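You operate a simulated robot arm through the tools that you are given. There is no shell and no other tool.

You run a simulated robot arm. Do the job below in one go: nothing can be reset, and whatever is moved stays where it is left.

JOB
Swap the tan core on the spindle for the blue roll.
Fine: the core goes in the grey tub; lock the yellow bar again. Where these are worked on the way, their far stop is far enough and under half their travel is too little: yellow bar.

It is judged by the outcome, as a careful person would: the job done as asked, and still so three seconds after it is handed in. It fails if anything else is knocked over, pushed out of place, dropped, spilled or broken.

ROBOT AND FRAMES
A 7-joint arm with a two-finger parallel gripper, fixed in place. Base frame: the origin is at the foot of the arm, x ahead of it, y to its left, z up; the work surface is at about z = 800. Units: mm, rad, N and s.
With the tool pointing down near the work surface it reaches from about 300 to 720 mm from the base axis. Its first joint turns from -2.897 to 2.897 rad. Payload 1.57 kg.
Tool frame: the origin (TCP) lies between the finger pads and is the grasp point; the fingertips stand 30 mm ahead of it; z points along the fingers, y is the line along which they close. The gripper opens to 80 mm. The fingers are 17 mm wide and 12 mm thick; the gripper's body (40 by 82 mm) begins 80 mm behind the TCP.
Orientation is told as [roll, pitch, yaw] about the base's x, y, z axes, in that order, counted from this pose: with the fingers straight down and closing along the base's y, the tool's x points along the base's -x, its y along +y and its z along -z.

CONTROLS
- The arm moves only by the tool jog_arm. Its arguments are lists of equal length, an entry for each row: "turn": the turn, a rotation vector about the tool's x, y, z in rad, a list of three; "xyz": the shift along the tool's x, y, z in mm, a list of three; "claw": the finger opening in mm, from 0 to 80. In form: {"turn": [[rx, ry, rz], ...], "xyz": [[tx, ty, tz], ...], "claw": [claw, ...]}. A call has 1 to 20 rows; each row is the pose to reach, as a shift and turn from the pose commanded when the call began, along the tool's axes at that moment. Rows are played at 5 a second. More than 50 mm and 0.15 rad between two rows, or a gripper value outside its range, and nothing of the call is played. Where a pose cannot be reached the arm comes as near as it can. A force on the tool above 90 N (or 10 N above the force at the start of the call, whichever is more), or a blocked arm, ends the call early, and 0.2 s more pass. The fingers move at their own pace (about 72 mm/s each) and stop on an object; they squeeze with about 32 N. The grip force told is the motor's: it shows also when the fingers shut on nothing. Time passes only in rows, and 0.2 s behind the last, so rows that repeat a pose let the fingers close. It gives the time, the measured TCP pose, the force on the tool (base axes), the opening and the grip force at its end, in the units of the frame above (readings bear some noise), with the torque about the TCP (base axes, N m) and any sound that the robot's microphone picked up.
- Cameras (640 x 400 px; columns grow to the right, rows downward): "scene" is fixed at [49.8, 499.9, 1544.8]; the picture's right is [-0.71, -0.70, 0.00], its down [-0.44, 0.45, -0.78] and it looks along [0.54, -0.55, -0.63] (base axes); focal length 351 px, centre (320, 200). "wrist" rides on the gripper at [72, -7, -122] in the tool frame; the picture's right is [0.09, 1.00, 0.00], its down [-0.84, 0.08, -0.54] and it looks along [-0.54, 0.05, 0.84] (tool axes); focal length 238 px, centre (320, 200).
- capture(camera): a new picture of that camera. It takes no simulated time.
- slide_trunk(by): slides the trunk up (or, below 0, down) by that many mm; the arm rides with it, the base frame stays. It gives what a move gives, with no picture.
- measure_at(camera, pixels): for up to 12 pixels [column, row] of the newest picture of that camera ("zoom" is the newest enlarged one), the place [x, y, z] in the base frame of the surface seen there, good to about 2 mm. It takes no simulated time.
- inspect(camera, box): a new picture of the part [left, top, right, bottom] of that camera's present view, enlarged. It takes no simulated time.
- finish_job(): hands the job in; it is judged then, once.

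Unless the task says otherwise, let go and move clear before handing in.

The tools are called after "Emit:" as a command line: name --argument value ..., lists and objects as JSON in quotes. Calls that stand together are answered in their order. jog_arm: Moves the arm, as the interface text tells. Its arguments: {"type":"object","properties":{"turn":{"type":"array","items":{"type":"array","items":{"type":"number"}}},"xyz":{"type":"array","items":{"type":"array","items":{"type":"number"}}},"claw":{"type":"array","items":{"type":"number"}}},"required":["turn","xyz","claw"]} The other tools are called the same way: slide_trunk (by) slides the trunk up or down; capture (camera) takes a picture; measure_at (camera, pixels) gives the place of the surface under pixels of a picture; inspect (camera, box) takes an enlarged picture of a part of a camera's view; finish_job () hands the job in.

At the start:

```text
clock: 0.0
eef_pos: [405.1, 77.7, 1235.9]
ee_rot: [0.001, 0.002, 0.001]
wrist_force: [-0.4, 1.0, 0.5]
torque: [-0.03, -0.01, 0.02]
grip_width: 79.9
grip_force: 0.1
trunk travel left (down, up): [-75.0, 40.0]
```

scene: 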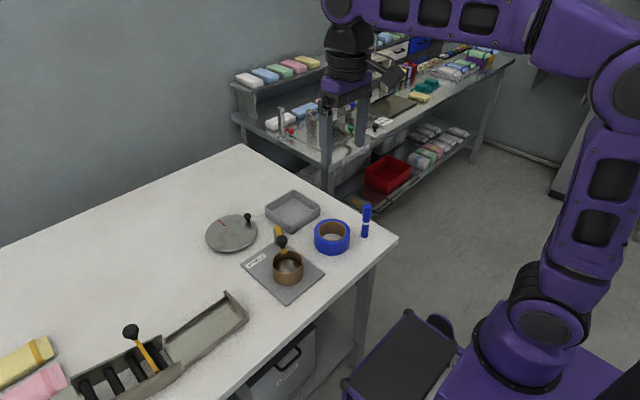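
wrist: 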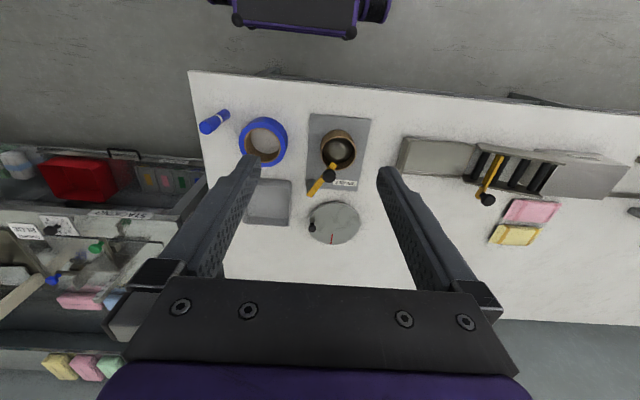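

The scene picture shows the tan core on its plate at about (288,266), the blue roll at (332,236), the grey tub at (292,210), and a yellow bar with a black knob at about (280,240). I'll zoom in on these before moving.

Emit:
inspect --camera "scene" --box '[190, 170, 400, 310]'

Emit:
inspect --camera "wrist" --box '[190, 90, 390, 250]'

```text
2.86 times, centred on (295, 240) of scene
```

zoom: 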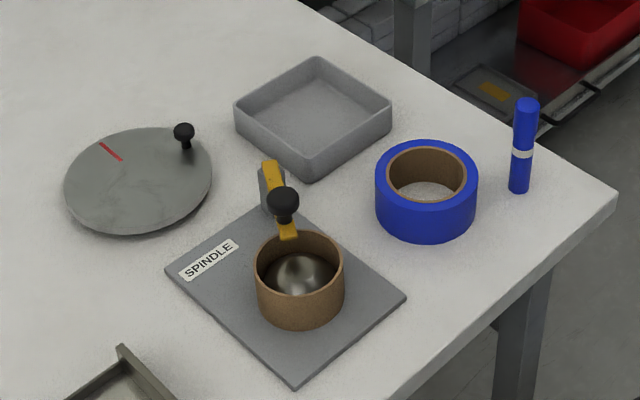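

```text
2.50 times, centred on (290, 170) of wrist
```

zoom: 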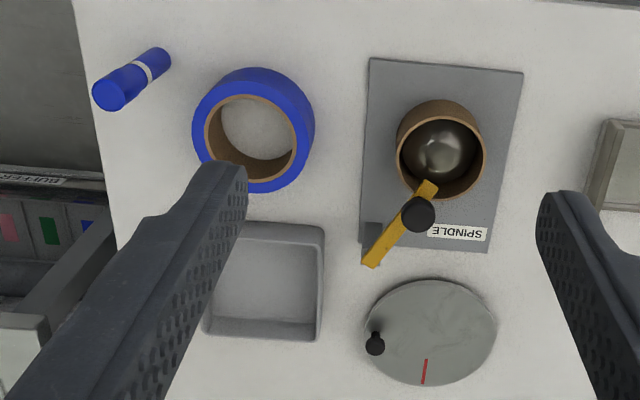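

The yellow bar runs from a grey post at about (370,262) in the wrist zoom to over the core's rim at (430,190), with a black knob on it. I'll measure the bar, core, spindle, roll and tub.

Emit:
measure_at --camera "zoom" --pixels '[[430, 188], [418, 215], [375, 258], [371, 230], [440, 150], [402, 155], [484, 155], [440, 198], [440, 103], [372, 62], [520, 75], [486, 250]]'

Emit:
measure_at --camera "wrist" --pixels '[[263, 118], [263, 165], [241, 140], [286, 142], [264, 140], [248, 180], [290, 181], [247, 223], [290, 223], [268, 202], [205, 127], [226, 114]]'

```text
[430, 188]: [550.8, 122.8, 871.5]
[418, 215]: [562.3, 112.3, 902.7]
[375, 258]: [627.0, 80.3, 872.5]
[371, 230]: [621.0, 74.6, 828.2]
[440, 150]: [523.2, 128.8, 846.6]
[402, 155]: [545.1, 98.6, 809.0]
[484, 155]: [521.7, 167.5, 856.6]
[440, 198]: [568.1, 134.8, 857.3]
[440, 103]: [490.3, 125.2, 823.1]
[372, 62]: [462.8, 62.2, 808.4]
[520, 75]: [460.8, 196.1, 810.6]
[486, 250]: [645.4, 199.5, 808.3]
```

```text
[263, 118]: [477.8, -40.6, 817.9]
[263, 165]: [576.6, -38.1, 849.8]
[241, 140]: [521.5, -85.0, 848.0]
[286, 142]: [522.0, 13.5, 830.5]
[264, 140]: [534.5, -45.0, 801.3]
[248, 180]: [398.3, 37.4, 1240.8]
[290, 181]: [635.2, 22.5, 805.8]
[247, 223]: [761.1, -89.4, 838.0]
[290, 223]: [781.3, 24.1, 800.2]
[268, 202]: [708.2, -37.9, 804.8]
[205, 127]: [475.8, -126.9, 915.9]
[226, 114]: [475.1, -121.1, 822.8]
```

The bar lies level at z≈872 from a post near (627,80) to over the core's rim at (550,123), with the knob top above z≈903. I'll lower the arm towards the spindle so the wrist camera gets a closer view of how the bar pivots and how much room the core has.

Emit:
jog_arm --turn '[[0, 0, 0], [0, 0, 0], [0, 0, 0], [0, 0, 0], [0, 0, 0]]' --xyz '[[0, 8, 40], [5, 16, 80], [10, 24, 120], [15, 32, 160], [20, 38, 185]]' --claw '[80, 80, 80, 80, 80]'

Emit:
capture --camera "wrist"

Emit:
inspect --camera "scene" --box '[235, 215, 335, 305]'

```text
clock: 1.2
eef_pos: [383.6, 115.8, 1049.8]
ee_rot: [0.001, 0.0, 0.002]
wrist_force: [-0.3, -0.6, 0.6]
torque: [0.03, 0.02, 0.0]
grip_width: 79.7
grip_force: 0.0
trunk travel left (down, up): [-75.0, 40.0]
```

```text
taken
```

wrist: 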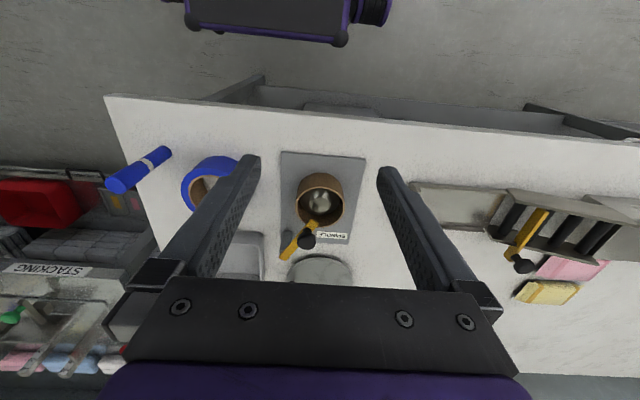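

```text
4.44 times, centred on (285, 260) of scene
```

zoom: 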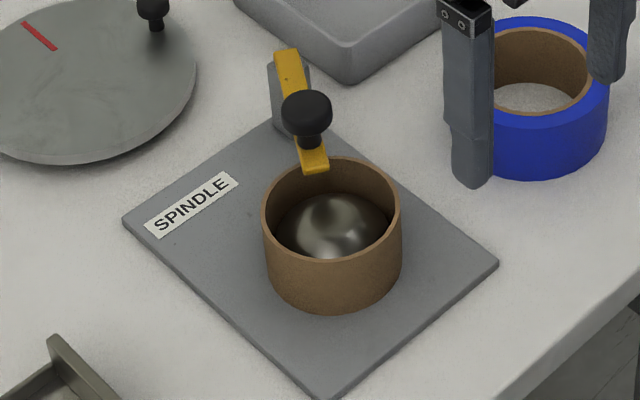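

The scene zoom shows the bar sitting on a grey post, running over the core's near-post rim with its black knob on top. I'll zoom the wrist view on the same area.

Emit:
inspect --camera "wrist" --box '[260, 140, 390, 270]'

Emit:
measure_at --camera "scene" --pixels '[[280, 230], [301, 250], [307, 254], [305, 243], [304, 246], [296, 266], [315, 252], [315, 270], [320, 222], [332, 222]]'

```text
3.08 times, centred on (325, 205) of wrist
```

zoom: 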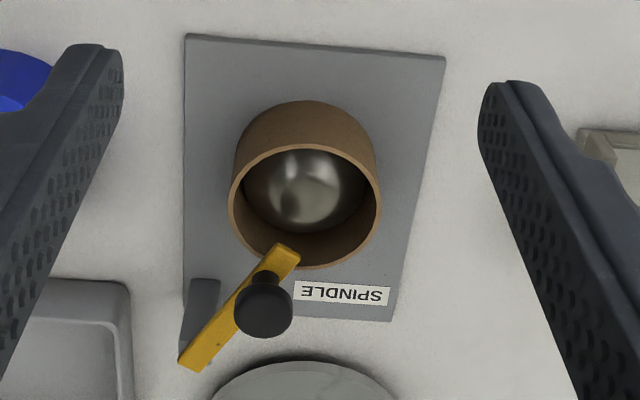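

```text
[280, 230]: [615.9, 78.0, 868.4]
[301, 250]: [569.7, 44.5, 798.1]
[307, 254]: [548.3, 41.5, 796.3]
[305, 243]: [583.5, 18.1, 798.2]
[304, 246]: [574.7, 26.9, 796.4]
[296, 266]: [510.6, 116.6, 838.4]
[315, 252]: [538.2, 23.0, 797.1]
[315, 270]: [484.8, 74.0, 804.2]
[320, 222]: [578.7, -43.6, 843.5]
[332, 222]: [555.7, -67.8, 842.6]
```

I'll measure the core's rim, the spindle dome, the bar and its post in this zoom.

Emit:
measure_at --camera "zoom" --pixels '[[232, 195], [380, 205], [300, 147], [340, 263], [242, 235], [360, 165], [300, 165], [300, 185], [255, 190], [355, 190], [300, 232], [270, 220]]'

Emit:
measure_at --camera "zoom" --pixels '[[292, 252], [278, 250], [298, 258], [195, 362], [182, 355], [205, 368], [235, 312], [263, 305], [263, 330], [205, 290], [190, 320], [215, 285]]'

```text
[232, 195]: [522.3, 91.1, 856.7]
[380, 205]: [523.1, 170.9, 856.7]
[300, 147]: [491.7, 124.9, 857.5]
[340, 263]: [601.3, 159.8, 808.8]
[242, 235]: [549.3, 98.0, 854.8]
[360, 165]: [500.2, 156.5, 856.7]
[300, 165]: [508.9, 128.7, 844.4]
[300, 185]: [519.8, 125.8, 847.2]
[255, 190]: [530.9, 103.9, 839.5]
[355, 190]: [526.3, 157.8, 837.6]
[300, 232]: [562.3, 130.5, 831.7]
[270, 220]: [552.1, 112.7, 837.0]
```

```text
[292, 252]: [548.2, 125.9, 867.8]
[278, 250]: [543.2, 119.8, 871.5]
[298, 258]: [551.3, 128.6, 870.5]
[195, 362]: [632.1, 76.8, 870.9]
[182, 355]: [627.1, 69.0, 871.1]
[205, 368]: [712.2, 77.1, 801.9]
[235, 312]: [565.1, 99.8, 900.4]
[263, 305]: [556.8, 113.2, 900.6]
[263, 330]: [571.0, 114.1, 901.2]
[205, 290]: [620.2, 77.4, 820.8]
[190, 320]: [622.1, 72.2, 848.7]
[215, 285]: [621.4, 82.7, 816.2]
```

The core measures about 80 mm across, centred near (531,131), with its rim at z≈857, and the dome inside tops out at z≈847. The gripper will have to take it by the wall. I'll zoom tightly on the bar's pivot from both cameras to see which way it moves.

Emit:
inspect --camera "scene" --box '[262, 220, 310, 250]'

Emit:
inspect --camera "wrist" --box '[270, 210, 334, 266]'

```text
13.33 times, centred on (286, 235) of scene
```

zoom: 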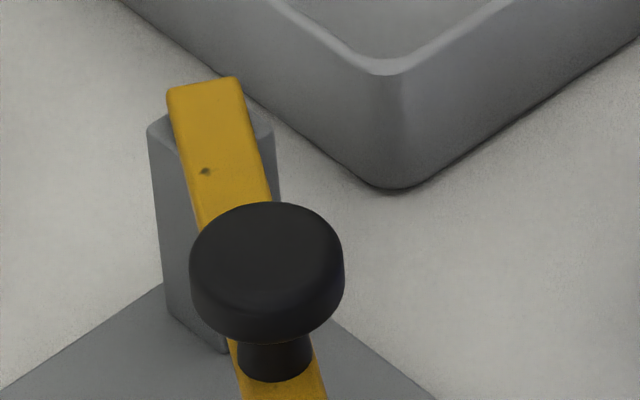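

```text
7.14 times, centred on (302, 238) of wrist
```

zoom: 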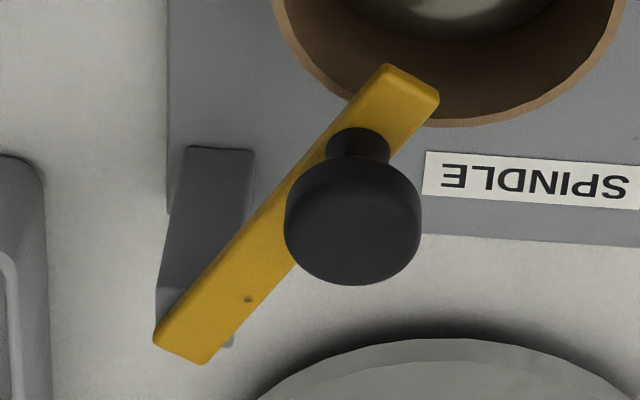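

The bar rests on top of a square post with no side hinge brackets, so it probably swings about a vertical axis. I'll measure the knob and bar exactly in this zoom.

Emit:
measure_at --camera "zoom" --pixels '[[350, 240], [300, 240], [405, 235], [350, 278], [350, 190], [358, 145], [340, 147], [385, 75], [430, 95], [162, 335], [205, 358], [248, 300]]'

Emit:
measure_at --camera "wrist" --pixels '[[320, 262], [300, 275], [345, 275], [250, 240], [262, 270], [225, 245]]'

```text
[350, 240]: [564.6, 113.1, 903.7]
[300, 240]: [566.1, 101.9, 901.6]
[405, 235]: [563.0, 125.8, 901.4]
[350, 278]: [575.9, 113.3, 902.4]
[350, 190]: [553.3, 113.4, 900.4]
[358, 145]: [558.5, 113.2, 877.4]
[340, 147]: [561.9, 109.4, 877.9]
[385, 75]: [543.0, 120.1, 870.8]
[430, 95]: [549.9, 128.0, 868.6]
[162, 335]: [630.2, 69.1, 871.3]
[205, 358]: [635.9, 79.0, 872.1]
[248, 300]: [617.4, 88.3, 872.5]
```

```text
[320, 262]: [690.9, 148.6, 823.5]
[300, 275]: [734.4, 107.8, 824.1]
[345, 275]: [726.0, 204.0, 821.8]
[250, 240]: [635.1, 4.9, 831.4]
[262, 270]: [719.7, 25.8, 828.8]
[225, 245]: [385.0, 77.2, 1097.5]
```

The knob head is centred near (564,113), about 29 mm across, with its top at z≈902. The bar's pivot is at the post, near (628,77). I'll move above the knob with the fingers open.

Emit:
jog_arm --turn '[[0, 0, 0], [0, 0, 0], [0, 0, 0], [0, 0, 0], [0, 0, 0], [0, 0, 0]]' --xyz '[[-36, 0, 18], [-72, -1, 36], [-108, -1, 54], [-144, -2, 72], [-180, -3, 90], [-180, -3, 90]]' --claw '[80, 80, 80, 80, 80, 80]'

Emit:
capture --camera "wrist"

Emit:
inspect --camera "scene" --box '[220, 180, 350, 290]'

```text
clock: 2.6
eef_pos: [562.8, 112.4, 960.8]
ee_rot: [0.001, 0.001, 0.001]
wrist_force: [0.2, -0.7, 0.1]
torque: [-0.02, 0.05, 0.0]
grip_width: 79.9
grip_force: 0.1
trunk travel left (down, up): [-75.0, 40.0]
```

```text
taken
```

wrist: 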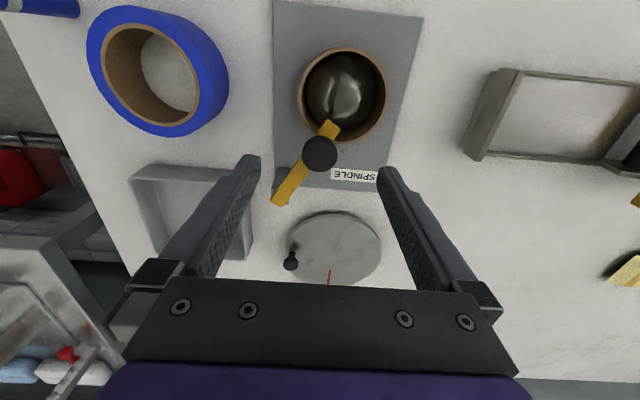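

```text
3.64 times, centred on (285, 235) of scene
```

zoom: 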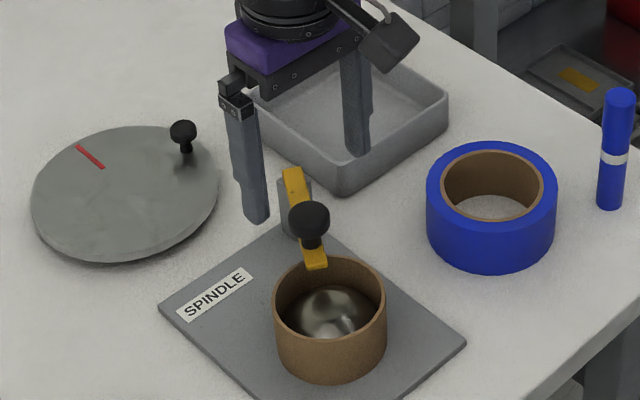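

The wrist camera is now close. I'll use this view to refine the core rim, dome, roll rim and knob positions: core around (343,95), roll around (155,70), knob at (320,152).

Emit:
inspect --camera "wrist" --box '[260, 30, 420, 210]'

Emit:
measure_at --camera "wrist" --pixels '[[300, 95], [387, 92], [343, 50], [365, 137], [343, 80], [343, 97], [315, 95], [370, 95], [320, 152], [275, 200], [332, 125], [355, 120]]'

Emit:
measure_at --camera "wrist" --pixels '[[90, 55], [106, 55], [198, 85], [225, 85], [140, 10], [150, 27], [150, 118], [155, 132], [170, 70], [291, 262], [291, 250], [335, 250]]'

```text
2.22 times, centred on (340, 120) of wrist
```

zoom: 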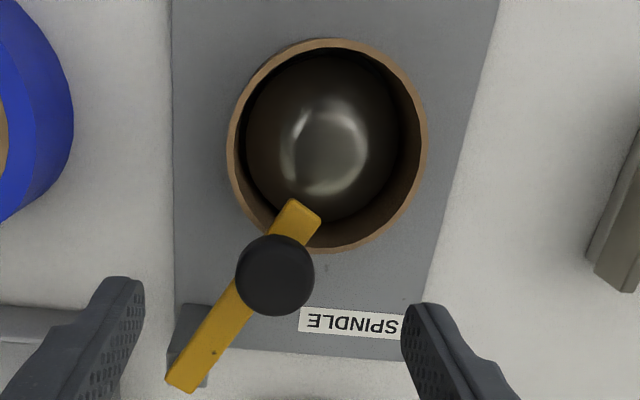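

```text
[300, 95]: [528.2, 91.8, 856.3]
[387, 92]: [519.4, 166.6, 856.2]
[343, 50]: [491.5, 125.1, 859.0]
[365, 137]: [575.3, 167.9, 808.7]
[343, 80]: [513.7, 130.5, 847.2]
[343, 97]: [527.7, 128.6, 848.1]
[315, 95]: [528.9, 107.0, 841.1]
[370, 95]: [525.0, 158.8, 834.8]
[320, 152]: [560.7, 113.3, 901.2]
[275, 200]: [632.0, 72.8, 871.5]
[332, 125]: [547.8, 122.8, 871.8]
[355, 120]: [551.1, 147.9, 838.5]
```

```text
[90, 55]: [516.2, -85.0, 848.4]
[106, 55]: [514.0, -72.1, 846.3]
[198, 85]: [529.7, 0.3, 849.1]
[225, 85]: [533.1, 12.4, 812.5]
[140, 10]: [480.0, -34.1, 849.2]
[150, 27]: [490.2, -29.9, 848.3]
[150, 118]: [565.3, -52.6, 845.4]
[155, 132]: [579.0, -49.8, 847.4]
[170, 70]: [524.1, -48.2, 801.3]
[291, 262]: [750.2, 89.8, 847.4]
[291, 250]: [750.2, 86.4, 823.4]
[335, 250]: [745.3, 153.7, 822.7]
```

I'll measure the rim and dome more finely in the current zoom (rim edge at roughly (229,150), (427,150), (325,42), (335,250)).

Emit:
measure_at --camera "zoom" --pixels '[[232, 150], [424, 150], [325, 43], [345, 247], [243, 195], [405, 210], [262, 75], [395, 75], [238, 140], [330, 60], [330, 150], [360, 235]]'

Emit:
measure_at --camera "zoom" --pixels '[[255, 130], [250, 140], [262, 150], [280, 150], [390, 150], [400, 150], [330, 70], [330, 90], [330, 200], [345, 215], [250, 185], [410, 150]]'

```text
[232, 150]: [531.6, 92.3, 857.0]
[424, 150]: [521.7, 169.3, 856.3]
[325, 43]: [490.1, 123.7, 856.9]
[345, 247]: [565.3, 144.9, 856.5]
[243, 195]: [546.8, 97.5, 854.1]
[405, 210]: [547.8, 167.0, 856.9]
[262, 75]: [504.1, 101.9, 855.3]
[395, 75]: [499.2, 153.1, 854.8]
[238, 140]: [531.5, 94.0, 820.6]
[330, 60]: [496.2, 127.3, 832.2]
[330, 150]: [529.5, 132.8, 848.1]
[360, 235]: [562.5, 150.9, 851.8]
```

```text
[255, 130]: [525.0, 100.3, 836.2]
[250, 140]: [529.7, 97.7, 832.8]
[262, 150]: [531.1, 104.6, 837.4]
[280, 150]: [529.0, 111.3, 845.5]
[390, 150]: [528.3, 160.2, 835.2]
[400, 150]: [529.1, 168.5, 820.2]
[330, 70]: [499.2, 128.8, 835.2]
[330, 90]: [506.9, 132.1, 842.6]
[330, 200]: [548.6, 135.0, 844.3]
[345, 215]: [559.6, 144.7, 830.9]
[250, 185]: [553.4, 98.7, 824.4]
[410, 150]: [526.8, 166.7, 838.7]
```

The core's centre comes out at (529.5,130.5) with an outer diameter of about 80. The dome has a radius of about 34. The roll is centred near (528,-36.5), outer radius about 49.5, with a hole of about 74. Now I'll lower over the knob and grip it.

Emit:
jog_arm --turn '[[0, 0, 0], [0, 0, 0], [0, 0, 0], [0, 0, 0], [0, 0, 0], [0, 0, 0]]' --xyz '[[-0.5, 1, 25], [-0.5, 1, 48], [-0.5, 1, 48], [-0.5, 1, 48], [-0.5, 1, 48], [-0.5, 1, 48]]' --claw '[80, 70, 45, 25, 20, 20]'

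Emit:
capture --camera "wrist"

Emit:
inspect --camera "scene" --box '[235, 200, 335, 290]'

```text
clock: 4.0
eef_pos: [563.9, 113.7, 911.2]
ee_rot: [0.0, 0.002, 0.002]
wrist_force: [0.7, -0.1, -1.5]
torque: [-0.01, -0.08, 0.11]
grip_width: 28.8
grip_force: 38.4
trunk travel left (down, up): [-75.0, 40.0]
```

```text
taken
```

wrist: 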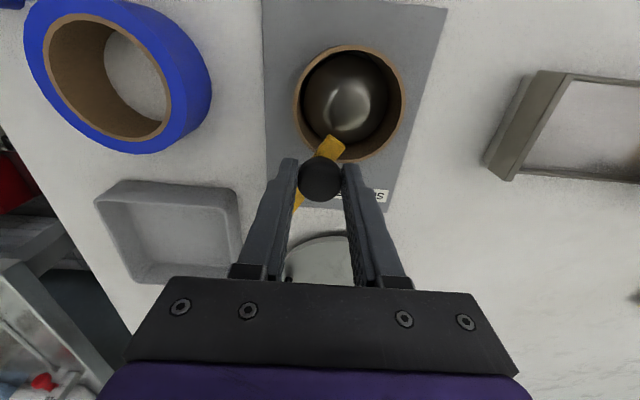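

```text
4.44 times, centred on (285, 245) of scene
```

zoom: 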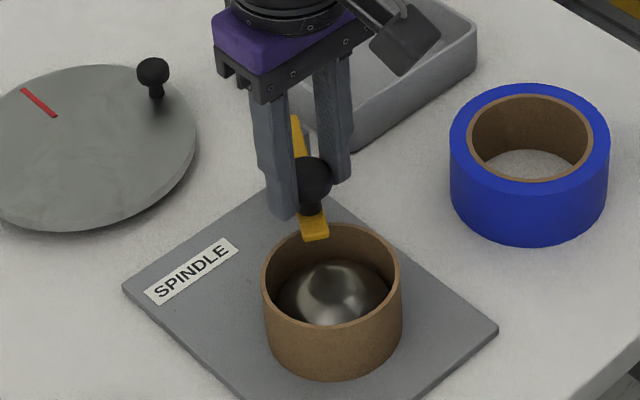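

The knob is held at 28.8 mm. I'll nudge it a few millimetres along the swing tangent towards +y and read the force.

Emit:
jog_arm --turn '[[0, 0, 0], [0, 0, 0]]' --xyz '[[-1, 1.7, 0], [-2, 3.5, 0]]' --claw '[20, 20]'

```text
clock: 4.6
eef_pos: [566.9, 114.9, 912.9]
ee_rot: [0.001, 0.002, 0.0]
wrist_force: [-0.2, -1.8, -2.4]
torque: [-0.08, 0.14, -0.13]
grip_width: 28.1
grip_force: 38.2
trunk travel left (down, up): [-75.0, 40.0]
```

The tool moved about 3 mm with almost no force (-1.8 N in y). I'll go a little further the same way and check the picture.

Emit:
jog_arm --turn '[[0, 0, 0], [0, 0, 0]]' --xyz '[[-1.2, 2, 0], [-2.4, 4, 0]]' --claw '[20, 20]'

Emit:
inspect --camera "wrist" --box '[260, 110, 420, 220]'

Emit:
inspect --camera "scene" --box '[262, 215, 322, 260]'

```text
clock: 5.2
eef_pos: [570.0, 118.6, 912.0]
ee_rot: [0.0, 0.0, -0.002]
wrist_force: [-1.3, -7.6, -3.2]
torque: [-0.18, 0.36, -0.45]
grip_width: 28.2
grip_force: 38.0
trunk travel left (down, up): [-75.0, 40.0]
```

```text
3.64 times, centred on (340, 165) of wrist
```

zoom: 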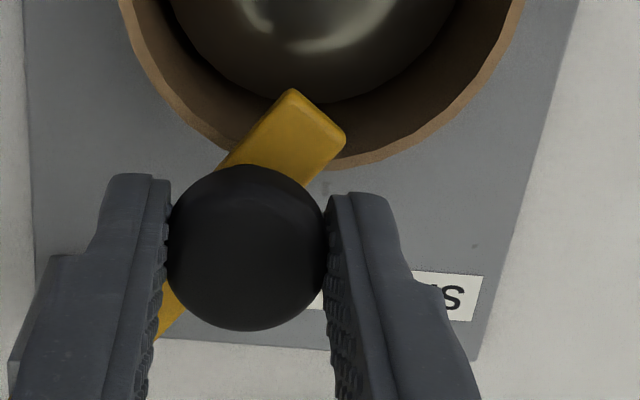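

```text
8.89 times, centred on (292, 238) of scene
```

zoom: 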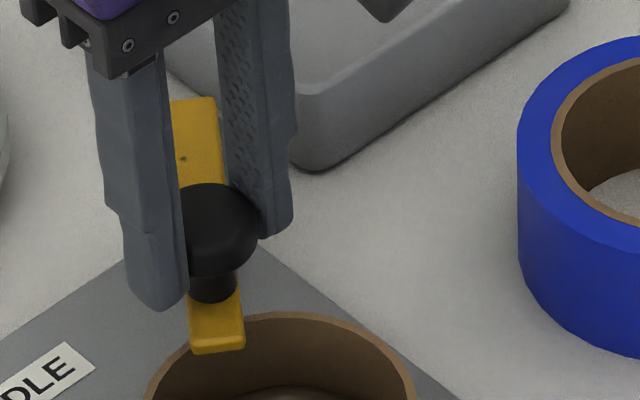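

Force is rising slowly (-7.6 N in y). I'll measure the bar's ends in the newest zoom to see whether it turned.

Emit:
measure_at --camera "zoom" --pixels '[[198, 338], [240, 334], [218, 336], [175, 106], [211, 102], [193, 104], [208, 215]]'

```text
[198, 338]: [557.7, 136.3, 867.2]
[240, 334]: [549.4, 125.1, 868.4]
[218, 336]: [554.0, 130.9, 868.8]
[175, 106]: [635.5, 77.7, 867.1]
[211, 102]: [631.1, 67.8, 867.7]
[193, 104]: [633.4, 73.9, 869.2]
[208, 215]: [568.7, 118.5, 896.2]
```

The bar has turned about 6° towards +y: its tip is now near (554,131), and the rear end stayed at (633,74). It swings about the post this way, so I'll follow the arc around (629,76.5), turning the tool with it.

Emit:
jog_arm --turn '[[0, 0, 0.105], [0, 0, 0.21], [0, 0, 0.314], [0, 0, 0.419]]' --xyz '[[-6.3, 5.0, 0], [-11.8, 10.5, 0], [-17.8, 15.4, 0], [-24.3, 19.6, 0]]' --claw '[20, 20, 20, 20]'

Emit:
inspect --camera "scene" --box '[225, 200, 325, 270]'

```text
clock: 6.2
eef_pos: [593.6, 141.5, 911.4]
ee_rot: [0.0, 0.0, -0.419]
wrist_force: [-4.4, -0.5, -10.3]
torque: [-0.16, -0.15, -0.29]
grip_width: 27.9
grip_force: 38.3
trunk travel left (down, up): [-75.0, 40.0]
```

```text
5.71 times, centred on (275, 235) of scene
```

zoom: 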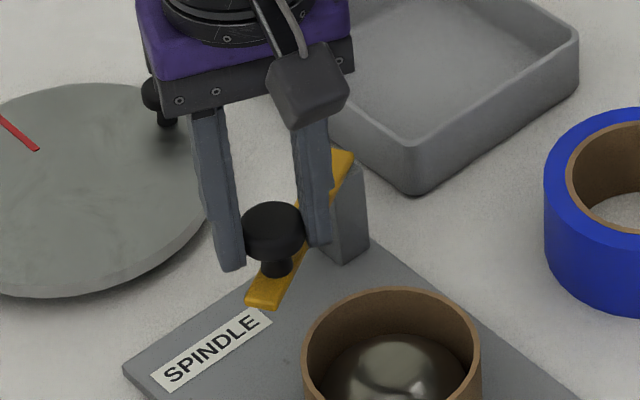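

The bar swings freely: the knob is at (593.6,141.5), about 32° open. I'll continue along the arc in short chunks, watching for the far stop.

Emit:
jog_arm --turn '[[0, 0, 0.105], [0, 0, 0.21], [0, 0, 0.314], [0, 0, 0.419]]' --xyz '[[-4.9, 6.0, 0], [-10.4, 11.5, 0], [-16.4, 16.4, 0], [-22.9, 20.6, 0]]' --claw '[20, 20, 20, 20]'

```text
clock: 7.2
eef_pos: [623.6, 151.2, 912.6]
ee_rot: [0.002, -0.002, -0.838]
wrist_force: [3.1, 7.2, -8.5]
torque: [0.32, 0.19, 0.26]
grip_width: 28.1
grip_force: 38.0
trunk travel left (down, up): [-75.0, 40.0]
```

The knob is at about 94° on the arc, roughly 56° open, and the force is still small. I'll continue.

Emit:
jog_arm --turn '[[0, 0, 0.105], [0, 0, 0.21], [0, 0, 0.314]]' --xyz '[[-4.9, 6.0, 0], [-10.4, 11.5, 0], [-16.4, 16.4, 0]]' --claw '[20, 20, 20]'

Emit:
inspect --camera "scene" --box '[195, 180, 335, 280]'

```text
clock: 8.0
eef_pos: [648.2, 149.5, 912.8]
ee_rot: [0.004, -0.001, -1.152]
wrist_force: [5.9, 11.7, -1.7]
torque: [0.6, 0.14, 0.23]
grip_width: 28.1
grip_force: 38.3
trunk travel left (down, up): [-75.0, 40.0]
```

```text
4.00 times, centred on (265, 230) of scene
```

zoom: 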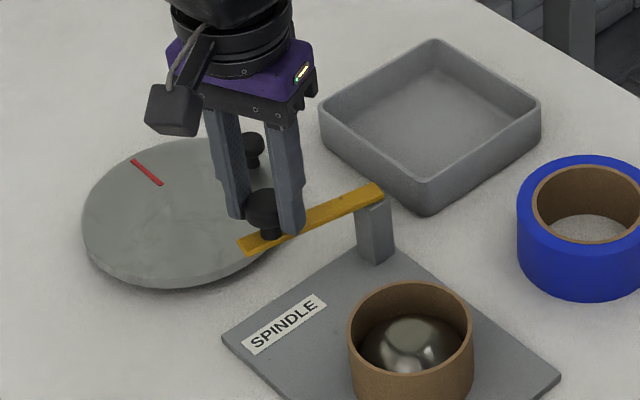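

About 72° open now, with no tangential resistance. A circle fit of the readings puts the pivot at (630.5,74) with radius 77.5. I'll continue two more steps on the corrected arc.

Emit:
jog_arm --turn '[[0, 0, 0.105], [0, 0, 0.21]]' --xyz '[[-6.0, 9.6, 0], [-11.9, 15.3, 0]]' --claw '[20, 20]'

```text
clock: 8.6
eef_pos: [654.7, 146.4, 912.7]
ee_rot: [-0.022, 0.003, -1.362]
wrist_force: [-69.8, 10.5, 6.8]
torque: [-0.37, 0.81, -0.1]
grip_width: 28.9
grip_force: 38.8
trunk travel left (down, up): [-75.0, 40.0]
```

The far stop is reached: 70 N against the motion at about 71.5°, so full travel is about 78°. I'll back the command off to relieve the push, then check.

Emit:
jog_arm --turn '[[0, 0, 0], [0, 0, 0]]' --xyz '[[2.5, -4, 0], [4.5, -7.5, 0]]' --claw '[20, 20]'

```text
clock: 9.2
eef_pos: [653.5, 146.0, 912.2]
ee_rot: [-0.009, 0.001, -1.361]
wrist_force: [-34.2, 7.7, -5.8]
torque: [0.95, 0.69, 0.19]
grip_width: 28.9
grip_force: 38.3
trunk travel left (down, up): [-75.0, 40.0]
```

There is still 34 N against the stop, so I'll ease off a little more, then open the fingers and lift clear.

Emit:
jog_arm --turn '[[0, 0, 0], [0, 0, 0]]' --xyz '[[1.0, -2.2, 0], [1.8, -4, 0]]' --claw '[20, 20]'

```text
clock: 9.8
eef_pos: [652.0, 146.9, 913.4]
ee_rot: [-0.002, -0.001, -1.36]
wrist_force: [-18.0, 5.6, -11.0]
torque: [0.39, 0.4, 0.34]
grip_width: 29.1
grip_force: 38.8
trunk travel left (down, up): [-75.0, 40.0]
```

The load is down to about 18 N. I'll open the fingers and then rise straight up.

Emit:
jog_arm --turn '[[0, 0, 0], [0, 0, 0], [0, 0, 0], [0, 0, 0], [0, 0, 0], [0, 0, 0]]' --xyz '[[0, 0, 0], [0, 0, 0], [0, 0, 0], [0, 0, -25], [0, 0, -60], [0, 0, -100]]' --claw '[40, 60, 60, 60, 60, 60]'

Emit:
capture --camera "wrist"

Emit:
inspect --camera "scene" --box '[195, 180, 355, 290]'

```text
clock: 11.2
eef_pos: [651.4, 148.2, 1012.8]
ee_rot: [0.0, -0.001, -1.361]
wrist_force: [0.9, -0.1, -0.4]
torque: [0.01, 0.02, 0.05]
grip_width: 59.9
grip_force: 0.0
trunk travel left (down, up): [-75.0, 40.0]
```

```text
taken
```

wrist: 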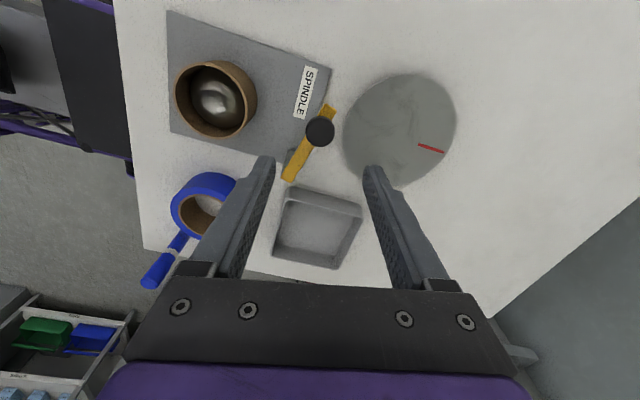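

```text
3.64 times, centred on (275, 235) of scene
```

zoom: 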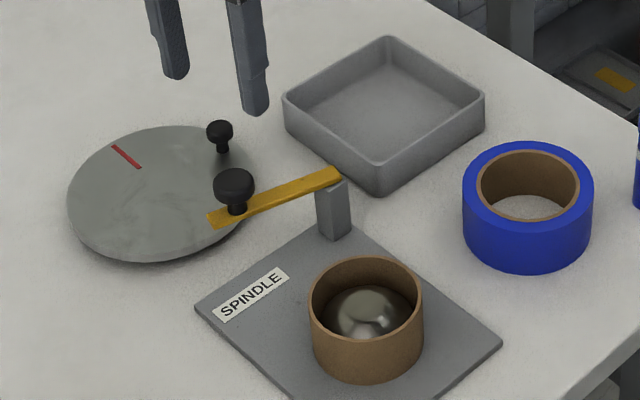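

The bar is fully open and stays put. I'll measure its knob and tip, and the tub's corners, in this zoom (tub rim corners near (388,40), (483,98), (378,163), (286,98)).

Emit:
measure_at --camera "zoom" --pixels '[[388, 40], [481, 98], [379, 161], [287, 99], [380, 105], [345, 130], [405, 85], [233, 180], [212, 218], [338, 174], [330, 215], [344, 205]]'

Emit:
measure_at --camera "wrist" --pixels '[[285, 188], [361, 205], [275, 252], [336, 268], [318, 230], [320, 130], [330, 108], [290, 178], [178, 95], [255, 85], [215, 62], [213, 138]]'

```text
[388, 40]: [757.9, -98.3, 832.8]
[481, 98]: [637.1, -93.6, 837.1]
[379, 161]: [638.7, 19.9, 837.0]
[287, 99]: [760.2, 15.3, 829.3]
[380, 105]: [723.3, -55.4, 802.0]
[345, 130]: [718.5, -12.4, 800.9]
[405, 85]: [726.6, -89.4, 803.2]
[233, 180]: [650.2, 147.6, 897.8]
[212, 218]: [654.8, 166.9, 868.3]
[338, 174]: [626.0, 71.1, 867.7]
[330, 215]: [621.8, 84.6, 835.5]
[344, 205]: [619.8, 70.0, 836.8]
```

```text
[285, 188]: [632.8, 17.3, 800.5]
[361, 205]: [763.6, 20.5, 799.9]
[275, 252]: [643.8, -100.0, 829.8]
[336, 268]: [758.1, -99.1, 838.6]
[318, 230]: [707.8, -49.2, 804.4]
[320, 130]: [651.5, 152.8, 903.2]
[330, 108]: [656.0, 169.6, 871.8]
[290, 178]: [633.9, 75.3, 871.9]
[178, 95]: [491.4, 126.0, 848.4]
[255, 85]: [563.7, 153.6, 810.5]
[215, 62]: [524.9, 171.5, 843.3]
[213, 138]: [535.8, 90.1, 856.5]
```

The bar is open at about 75°, its knob at (651,150). The tub is centred near (698,-40), rim z≈835. I'll move over the core's -x wall near (491,130.5), with the fingers closing along x and the opening narrowed to straddle the thin wall.

Emit:
jog_arm --turn '[[0, 0, 0.05], [0, 0, 0.1], [0, 0, 0.15], [0, 0, 0.21], [0, 0, 0.21], [0, 0, 0.21]]' --xyz '[[4, -40, 10], [8, -80, 25], [12, -120, 45], [16, -160.6, 65], [16.1, -160.6, 83], [16.1, -160.6, 83]]' --claw '[50, 40, 30, 20, 16, 16]'

Emit:
capture --camera "wrist"

Emit:
inspect --camera "scene" --box '[235, 200, 345, 300]'

```text
clock: 12.6
eef_pos: [490.6, 129.6, 930.4]
ee_rot: [0.0, 0.0, -1.57]
wrist_force: [-0.4, -0.4, -0.8]
torque: [0.01, 0.0, 0.01]
grip_width: 16.1
grip_force: 0.0
trunk travel left (down, up): [-75.0, 40.0]
```

```text
taken
```

wrist: 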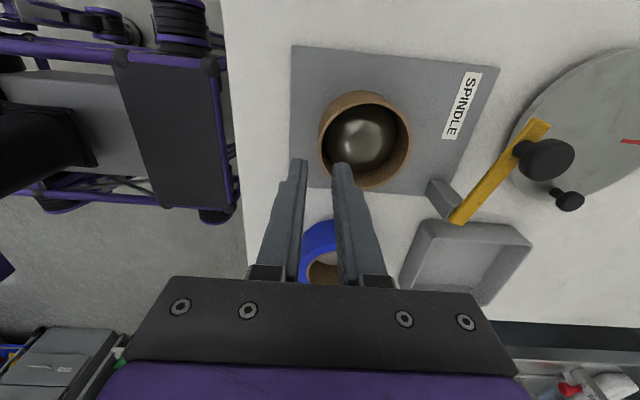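

```text
4.00 times, centred on (290, 250) of scene
```

zoom: 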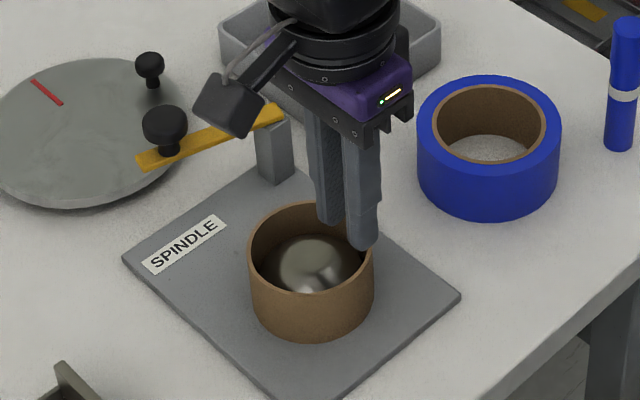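

The fingers are above the -x wall, one due inside and one outside. I'll check the rim's exact position from the wrist view (rim edges around (321,145), (411,145), (365,92), (355,172)).

Emit:
inspect --camera "wrist" --box '[280, 70, 440, 200]'

```text
3.08 times, centred on (360, 135) of wrist
```

zoom: 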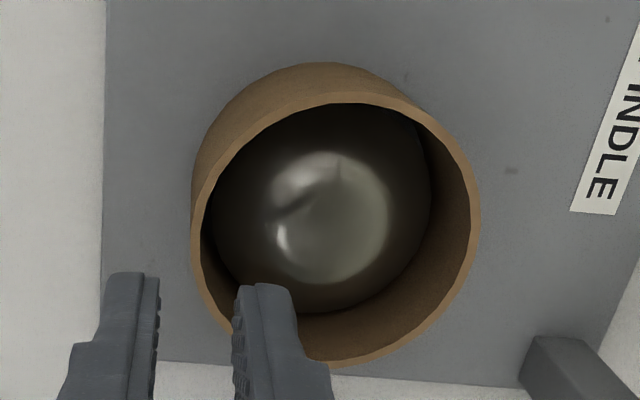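

Emit:
measure_at --camera "zoom" --pixels '[[197, 220], [196, 245], [204, 190], [220, 155], [250, 122], [300, 101], [345, 97], [400, 107], [440, 135], [470, 185], [473, 230], [340, 363]]'

Emit:
measure_at --camera "zoom" --pixels '[[330, 215], [250, 200], [235, 215], [225, 230], [280, 220], [400, 215], [420, 210], [330, 300], [330, 120], [150, 290], [245, 295], [270, 300]]'

```text
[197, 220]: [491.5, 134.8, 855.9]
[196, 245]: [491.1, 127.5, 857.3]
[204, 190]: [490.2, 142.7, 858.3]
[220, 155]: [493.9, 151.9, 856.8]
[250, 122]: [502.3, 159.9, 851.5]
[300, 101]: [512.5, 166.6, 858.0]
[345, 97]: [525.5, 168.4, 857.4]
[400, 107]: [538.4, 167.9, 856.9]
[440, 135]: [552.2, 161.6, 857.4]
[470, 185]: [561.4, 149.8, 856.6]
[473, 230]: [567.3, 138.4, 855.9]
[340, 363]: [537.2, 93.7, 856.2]
```

```text
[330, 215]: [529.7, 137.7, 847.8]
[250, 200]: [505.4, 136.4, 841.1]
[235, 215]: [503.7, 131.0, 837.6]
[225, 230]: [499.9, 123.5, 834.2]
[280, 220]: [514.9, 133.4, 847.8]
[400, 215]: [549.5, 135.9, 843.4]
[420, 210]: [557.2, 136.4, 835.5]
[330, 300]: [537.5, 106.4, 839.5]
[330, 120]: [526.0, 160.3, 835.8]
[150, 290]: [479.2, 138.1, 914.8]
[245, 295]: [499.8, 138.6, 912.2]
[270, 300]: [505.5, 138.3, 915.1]
```

The rim is confirmed: centre (529.5,130.9), the -x wall at x≈491.2 and z≈857. I'll descend with the wall between the fingers, narrow to 8 mm, go 3 mm deeper, and close on the wall.

Emit:
jog_arm --turn '[[0, 0, 0], [0, 0, 0], [0, 0, 0], [0, 0, 0], [0, 0, 0]]' --xyz '[[1.2, 0.6, 20], [1.2, 0.6, 40], [1.2, 0.6, 50], [1.2, 0.6, 52], [1.2, 0.6, 52]]' --claw '[16, 16, 16, 12, 9]'

Emit:
inspect --camera "scene" --box '[265, 230, 325, 290]'

Emit:
inspect --camera "wrist" --box '[270, 90, 430, 220]'

```text
clock: 13.8
eef_pos: [491.4, 132.0, 877.1]
ee_rot: [0.0, -0.001, -1.572]
wrist_force: [-0.3, 0.1, 0.0]
torque: [0.01, -0.02, -0.02]
grip_width: 8.9
grip_force: 0.0
trunk travel left (down, up): [-75.0, 40.0]
```

```text
6.67 times, centred on (295, 260) of scene
```

zoom: 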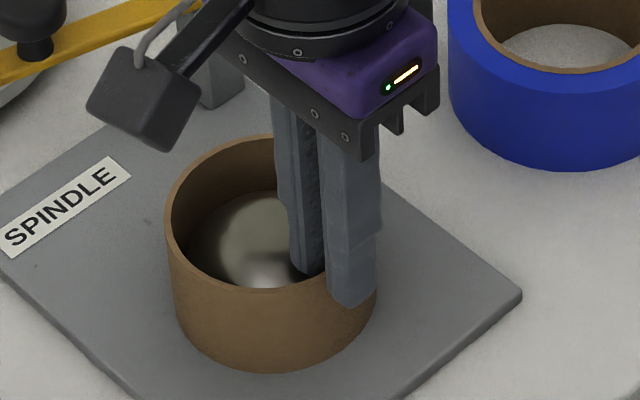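

```text
3.08 times, centred on (350, 155) of wrist
```

zoom: 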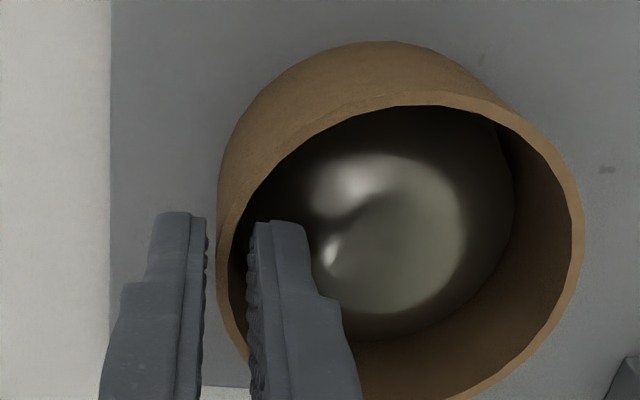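

The wall is between the fingers and no force shows. I'll go 3 mm deeper and close on the wall.

Emit:
jog_arm --turn '[[0, 0, 0], [0, 0, 0], [0, 0, 0], [0, 0, 0], [0, 0, 0]]' --xyz '[[0, 0, 2], [0, 0, 3], [0, 0, 3], [0, 0, 3], [0, 0, 3]]' --claw '[8, 8, 2, 0, 0]'

```text
clock: 15.0
eef_pos: [490.8, 132.6, 874.1]
ee_rot: [-0.001, 0.0, -1.571]
wrist_force: [0.0, -0.8, 1.3]
torque: [0.01, 0.02, 0.0]
grip_width: 3.4
grip_force: 24.2
trunk travel left (down, up): [-75.0, 40.0]
```

The wall is gripped (3.4 mm). I'll lift slowly by a short amount and check.

Emit:
jog_arm --turn '[[0, 0, 0], [0, 0, 0], [0, 0, 0], [0, 0, 0]]' --xyz '[[0, 0, 0], [0, 0, -5], [0, 0, -12], [0, 0, -20]]' --claw '[0, 0, 0, 0]'

Emit:
inspect --camera "scene" --box '[255, 220, 335, 290]'

```text
clock: 16.0
eef_pos: [492.2, 131.6, 895.8]
ee_rot: [0.0, 0.0, -1.57]
wrist_force: [-0.4, -0.3, -1.4]
torque: [-0.01, 0.02, 0.0]
grip_width: 3.2
grip_force: 24.3
trunk travel left (down, up): [-75.0, 40.0]
```

```text
5.71 times, centred on (295, 255) of scene
```

zoom: 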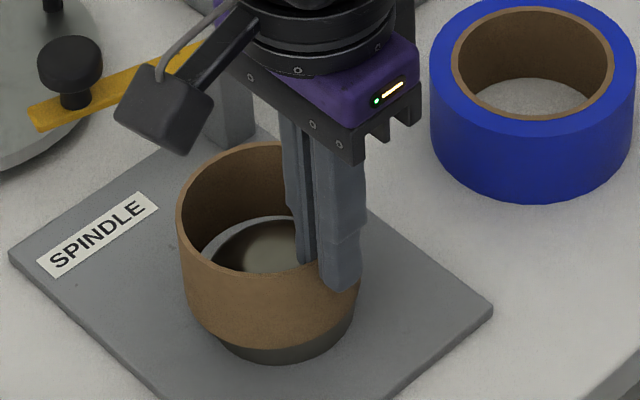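

The core is held level and rising over the spindle (grip steady at 3.2 mm). I'll lift it well above the bar and carry it over the tub.

Emit:
jog_arm --turn '[[0, 0, 0], [0, 0, 0], [0, 0, 0], [0, 0, 0], [0, 0, 0], [0, 0, 0], [0, 0, 0], [0, 0, 0], [0, 0, 0], [0, 0, 0], [0, 0, 0]]' --xyz '[[0, 0, -15], [0, 0, -40], [0, 0, -65], [0, 0, -90], [-25, 24, -90], [-54, 53, -90], [-83, 82, -90], [-112, 111, -90], [-141, 140, -90], [-171, 169, -90], [-171, 169, -90]]' --claw '[0, 0, 0, 0, 0, 0, 0, 0, 0, 0, 0]'

Emit:
capture --camera "wrist"

Emit:
inspect --camera "scene" --box '[230, 140, 390, 260]'

```text
clock: 18.4
eef_pos: [661.3, -40.9, 986.9]
ee_rot: [0.001, -0.001, -1.571]
wrist_force: [0.7, 0.6, -0.2]
torque: [0.0, 0.01, 0.02]
grip_width: 3.3
grip_force: 24.5
trunk travel left (down, up): [-75.0, 40.0]
```

```text
taken
```

wrist: 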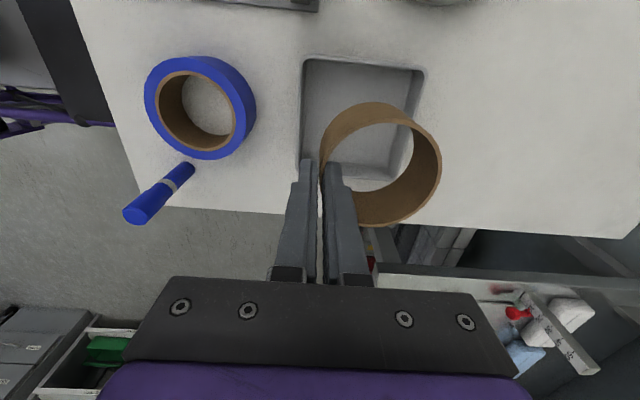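

```text
3.33 times, centred on (310, 200) of scene
```

zoom: 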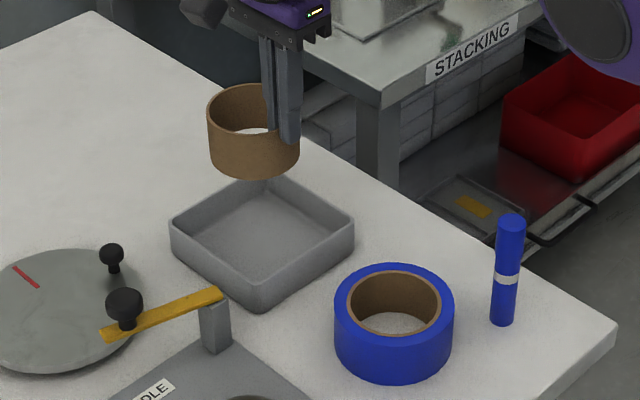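

The core hangs level over the tub. I'll re-measure the tub and the roll from this view before lowering.

Emit:
measure_at --camera "zoom" --pixels '[[175, 222], [350, 213], [259, 281], [182, 228], [259, 272], [340, 214], [262, 230], [258, 295]]'

Emit:
measure_at --camera "wrist" --pixels '[[304, 60], [422, 73], [310, 66], [414, 78], [303, 130], [312, 130], [340, 80], [147, 95], [253, 110], [195, 60], [205, 157], [205, 105]]'

```text
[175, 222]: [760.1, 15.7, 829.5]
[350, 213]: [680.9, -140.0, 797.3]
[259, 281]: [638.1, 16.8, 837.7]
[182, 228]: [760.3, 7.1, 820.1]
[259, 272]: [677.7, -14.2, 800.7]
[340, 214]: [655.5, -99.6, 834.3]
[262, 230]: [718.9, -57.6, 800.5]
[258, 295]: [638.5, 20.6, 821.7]
```

```text
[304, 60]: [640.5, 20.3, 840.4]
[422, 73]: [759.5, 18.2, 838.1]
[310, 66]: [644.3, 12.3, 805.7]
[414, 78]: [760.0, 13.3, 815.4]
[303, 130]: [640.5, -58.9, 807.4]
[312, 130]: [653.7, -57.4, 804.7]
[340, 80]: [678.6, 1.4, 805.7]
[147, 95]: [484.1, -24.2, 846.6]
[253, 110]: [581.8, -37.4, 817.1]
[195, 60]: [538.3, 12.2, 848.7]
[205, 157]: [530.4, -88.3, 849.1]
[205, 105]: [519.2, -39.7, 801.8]
```

The tub spans x 637–761 and y -100–20, and the core's centre is over (699.6,-41). I'll shift 4 mm in +x for finger clearance at the tub wall and lower to just above the floor.

Emit:
jog_arm --turn '[[0, 0, 0], [0, 0, 0], [0, 0, 0], [0, 0, 0], [0, 0, 0], [0, 0, 0]]' --xyz '[[0, 4, 25], [0, 4, 55], [0, 4, 80], [0, 4, 98], [0, 4, 108], [0, 4, 114]]' --claw '[0, 0, 0, 0, 0, 0]'

Emit:
inspect --camera "scene" --box '[245, 160, 345, 250]'

```text
clock: 19.8
eef_pos: [665.2, -39.4, 871.8]
ee_rot: [0.002, -0.001, -1.57]
wrist_force: [-0.8, 0.9, 4.5]
torque: [0.07, 0.08, -0.01]
grip_width: 3.4
grip_force: 24.3
trunk travel left (down, up): [-75.0, 40.0]
```

```text
4.44 times, centred on (295, 205) of scene
```

zoom: 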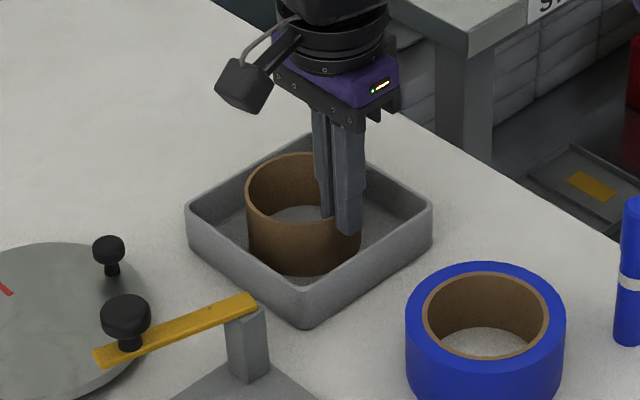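

The core is inside the tub and 4.5 N upward shows it has touched the floor. I'll open slightly and rise straight up.

Emit:
jog_arm --turn '[[0, 0, 0], [0, 0, 0], [0, 0, 0], [0, 0, 0], [0, 0, 0], [0, 0, 0], [0, 0, 0]]' --xyz '[[0, 0, 0.5], [0, 0, 0.5], [0, 0, 0.5], [0, 0, -10], [0, 0, -30], [0, 0, -60], [0, 0, -95]]' --claw '[6, 10, 10, 10, 10, 10, 10]'

Emit:
inspect --camera "scene" --box '[225, 150, 385, 290]'

Emit:
capture --camera "wrist"

```text
clock: 21.4
eef_pos: [666.2, -40.4, 965.2]
ee_rot: [-0.001, 0.001, -1.572]
wrist_force: [0.9, -0.2, -0.6]
torque: [0.01, 0.0, -0.02]
grip_width: 10.2
grip_force: 0.0
trunk travel left (down, up): [-75.0, 40.0]
```

```text
2.86 times, centred on (305, 220) of scene
```

zoom: 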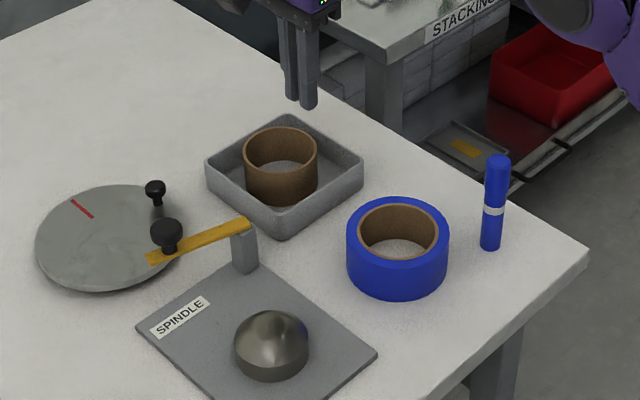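

```text
taken
```

wrist: 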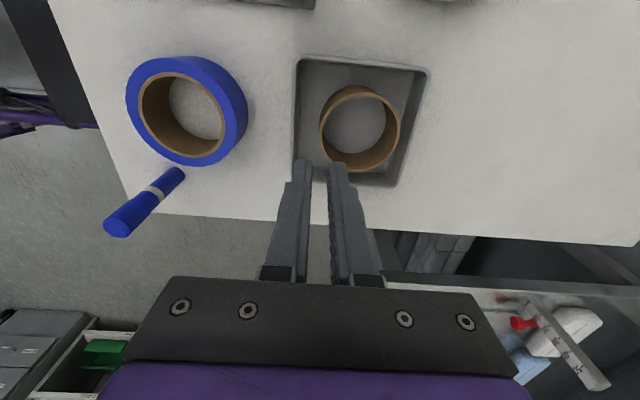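

The core stands flat in the tub and the spindle is bare. I'll measure the spindle for its diameter and centre.

Emit:
inspect --camera "scene" --box '[265, 240, 335, 290]'

```text
8.00 times, centred on (300, 265) of scene
```

zoom: 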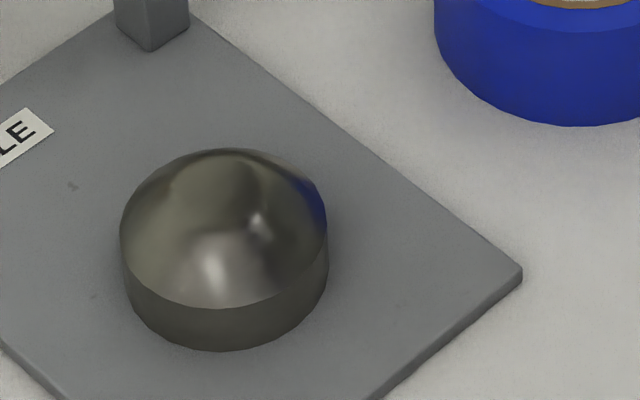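

Emit:
measure_at --camera "zoom" --pixels '[[225, 185], [225, 220], [225, 300], [225, 330], [122, 240], [125, 270], [327, 230], [326, 260], [225, 345], [160, 300], [290, 300], [225, 151]]'

```text
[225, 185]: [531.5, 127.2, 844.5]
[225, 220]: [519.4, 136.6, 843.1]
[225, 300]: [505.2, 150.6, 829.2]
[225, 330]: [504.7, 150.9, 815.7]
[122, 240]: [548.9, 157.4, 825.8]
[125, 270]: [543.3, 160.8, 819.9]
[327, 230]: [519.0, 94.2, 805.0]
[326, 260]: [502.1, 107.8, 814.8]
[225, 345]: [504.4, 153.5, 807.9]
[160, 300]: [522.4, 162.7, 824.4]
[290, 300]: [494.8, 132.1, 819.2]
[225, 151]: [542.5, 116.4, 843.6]
```

The spindle's radius is about 34, centred at (529,129.5), so the roll's 74 mm hole has about 3 mm clearance all round. Next I'll move over the roll's -x wall near (485,-37.5).

Emit:
jog_arm --turn '[[0, 0, 0], [0, 0, 0], [0, 0, 0], [0, 0, 0], [0, 0, 0], [0, 0, 0]]' --xyz '[[1, -40, 0], [1, -80, 0], [2, -120, 0], [3, -160, 0], [3, -181, 15], [3, -181, 25]]' --claw '[15, 20, 25, 30, 30, 30]'

Emit:
capture --camera "wrist"

Emit:
inspect --camera "wrist" --box '[250, 60, 450, 220]'

```text
clock: 22.8
eef_pos: [483.7, -38.7, 940.7]
ee_rot: [0.0, -0.001, -1.572]
wrist_force: [1.1, 0.4, 0.0]
torque: [0.0, -0.01, -0.01]
grip_width: 30.1
grip_force: 0.1
trunk travel left (down, up): [-75.0, 40.0]
```

```text
taken
```

wrist: 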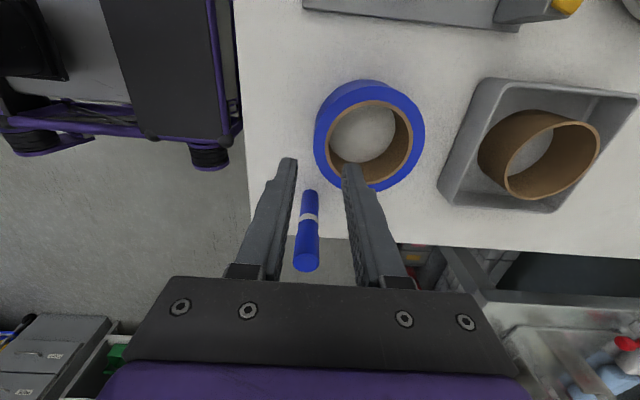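

```text
2.50 times, centred on (350, 140) of wrist
```

zoom: 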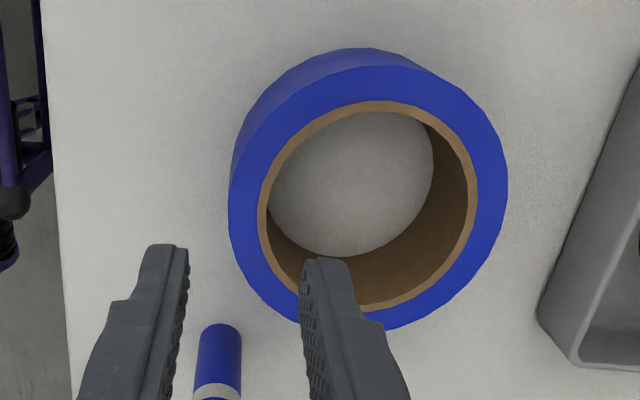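

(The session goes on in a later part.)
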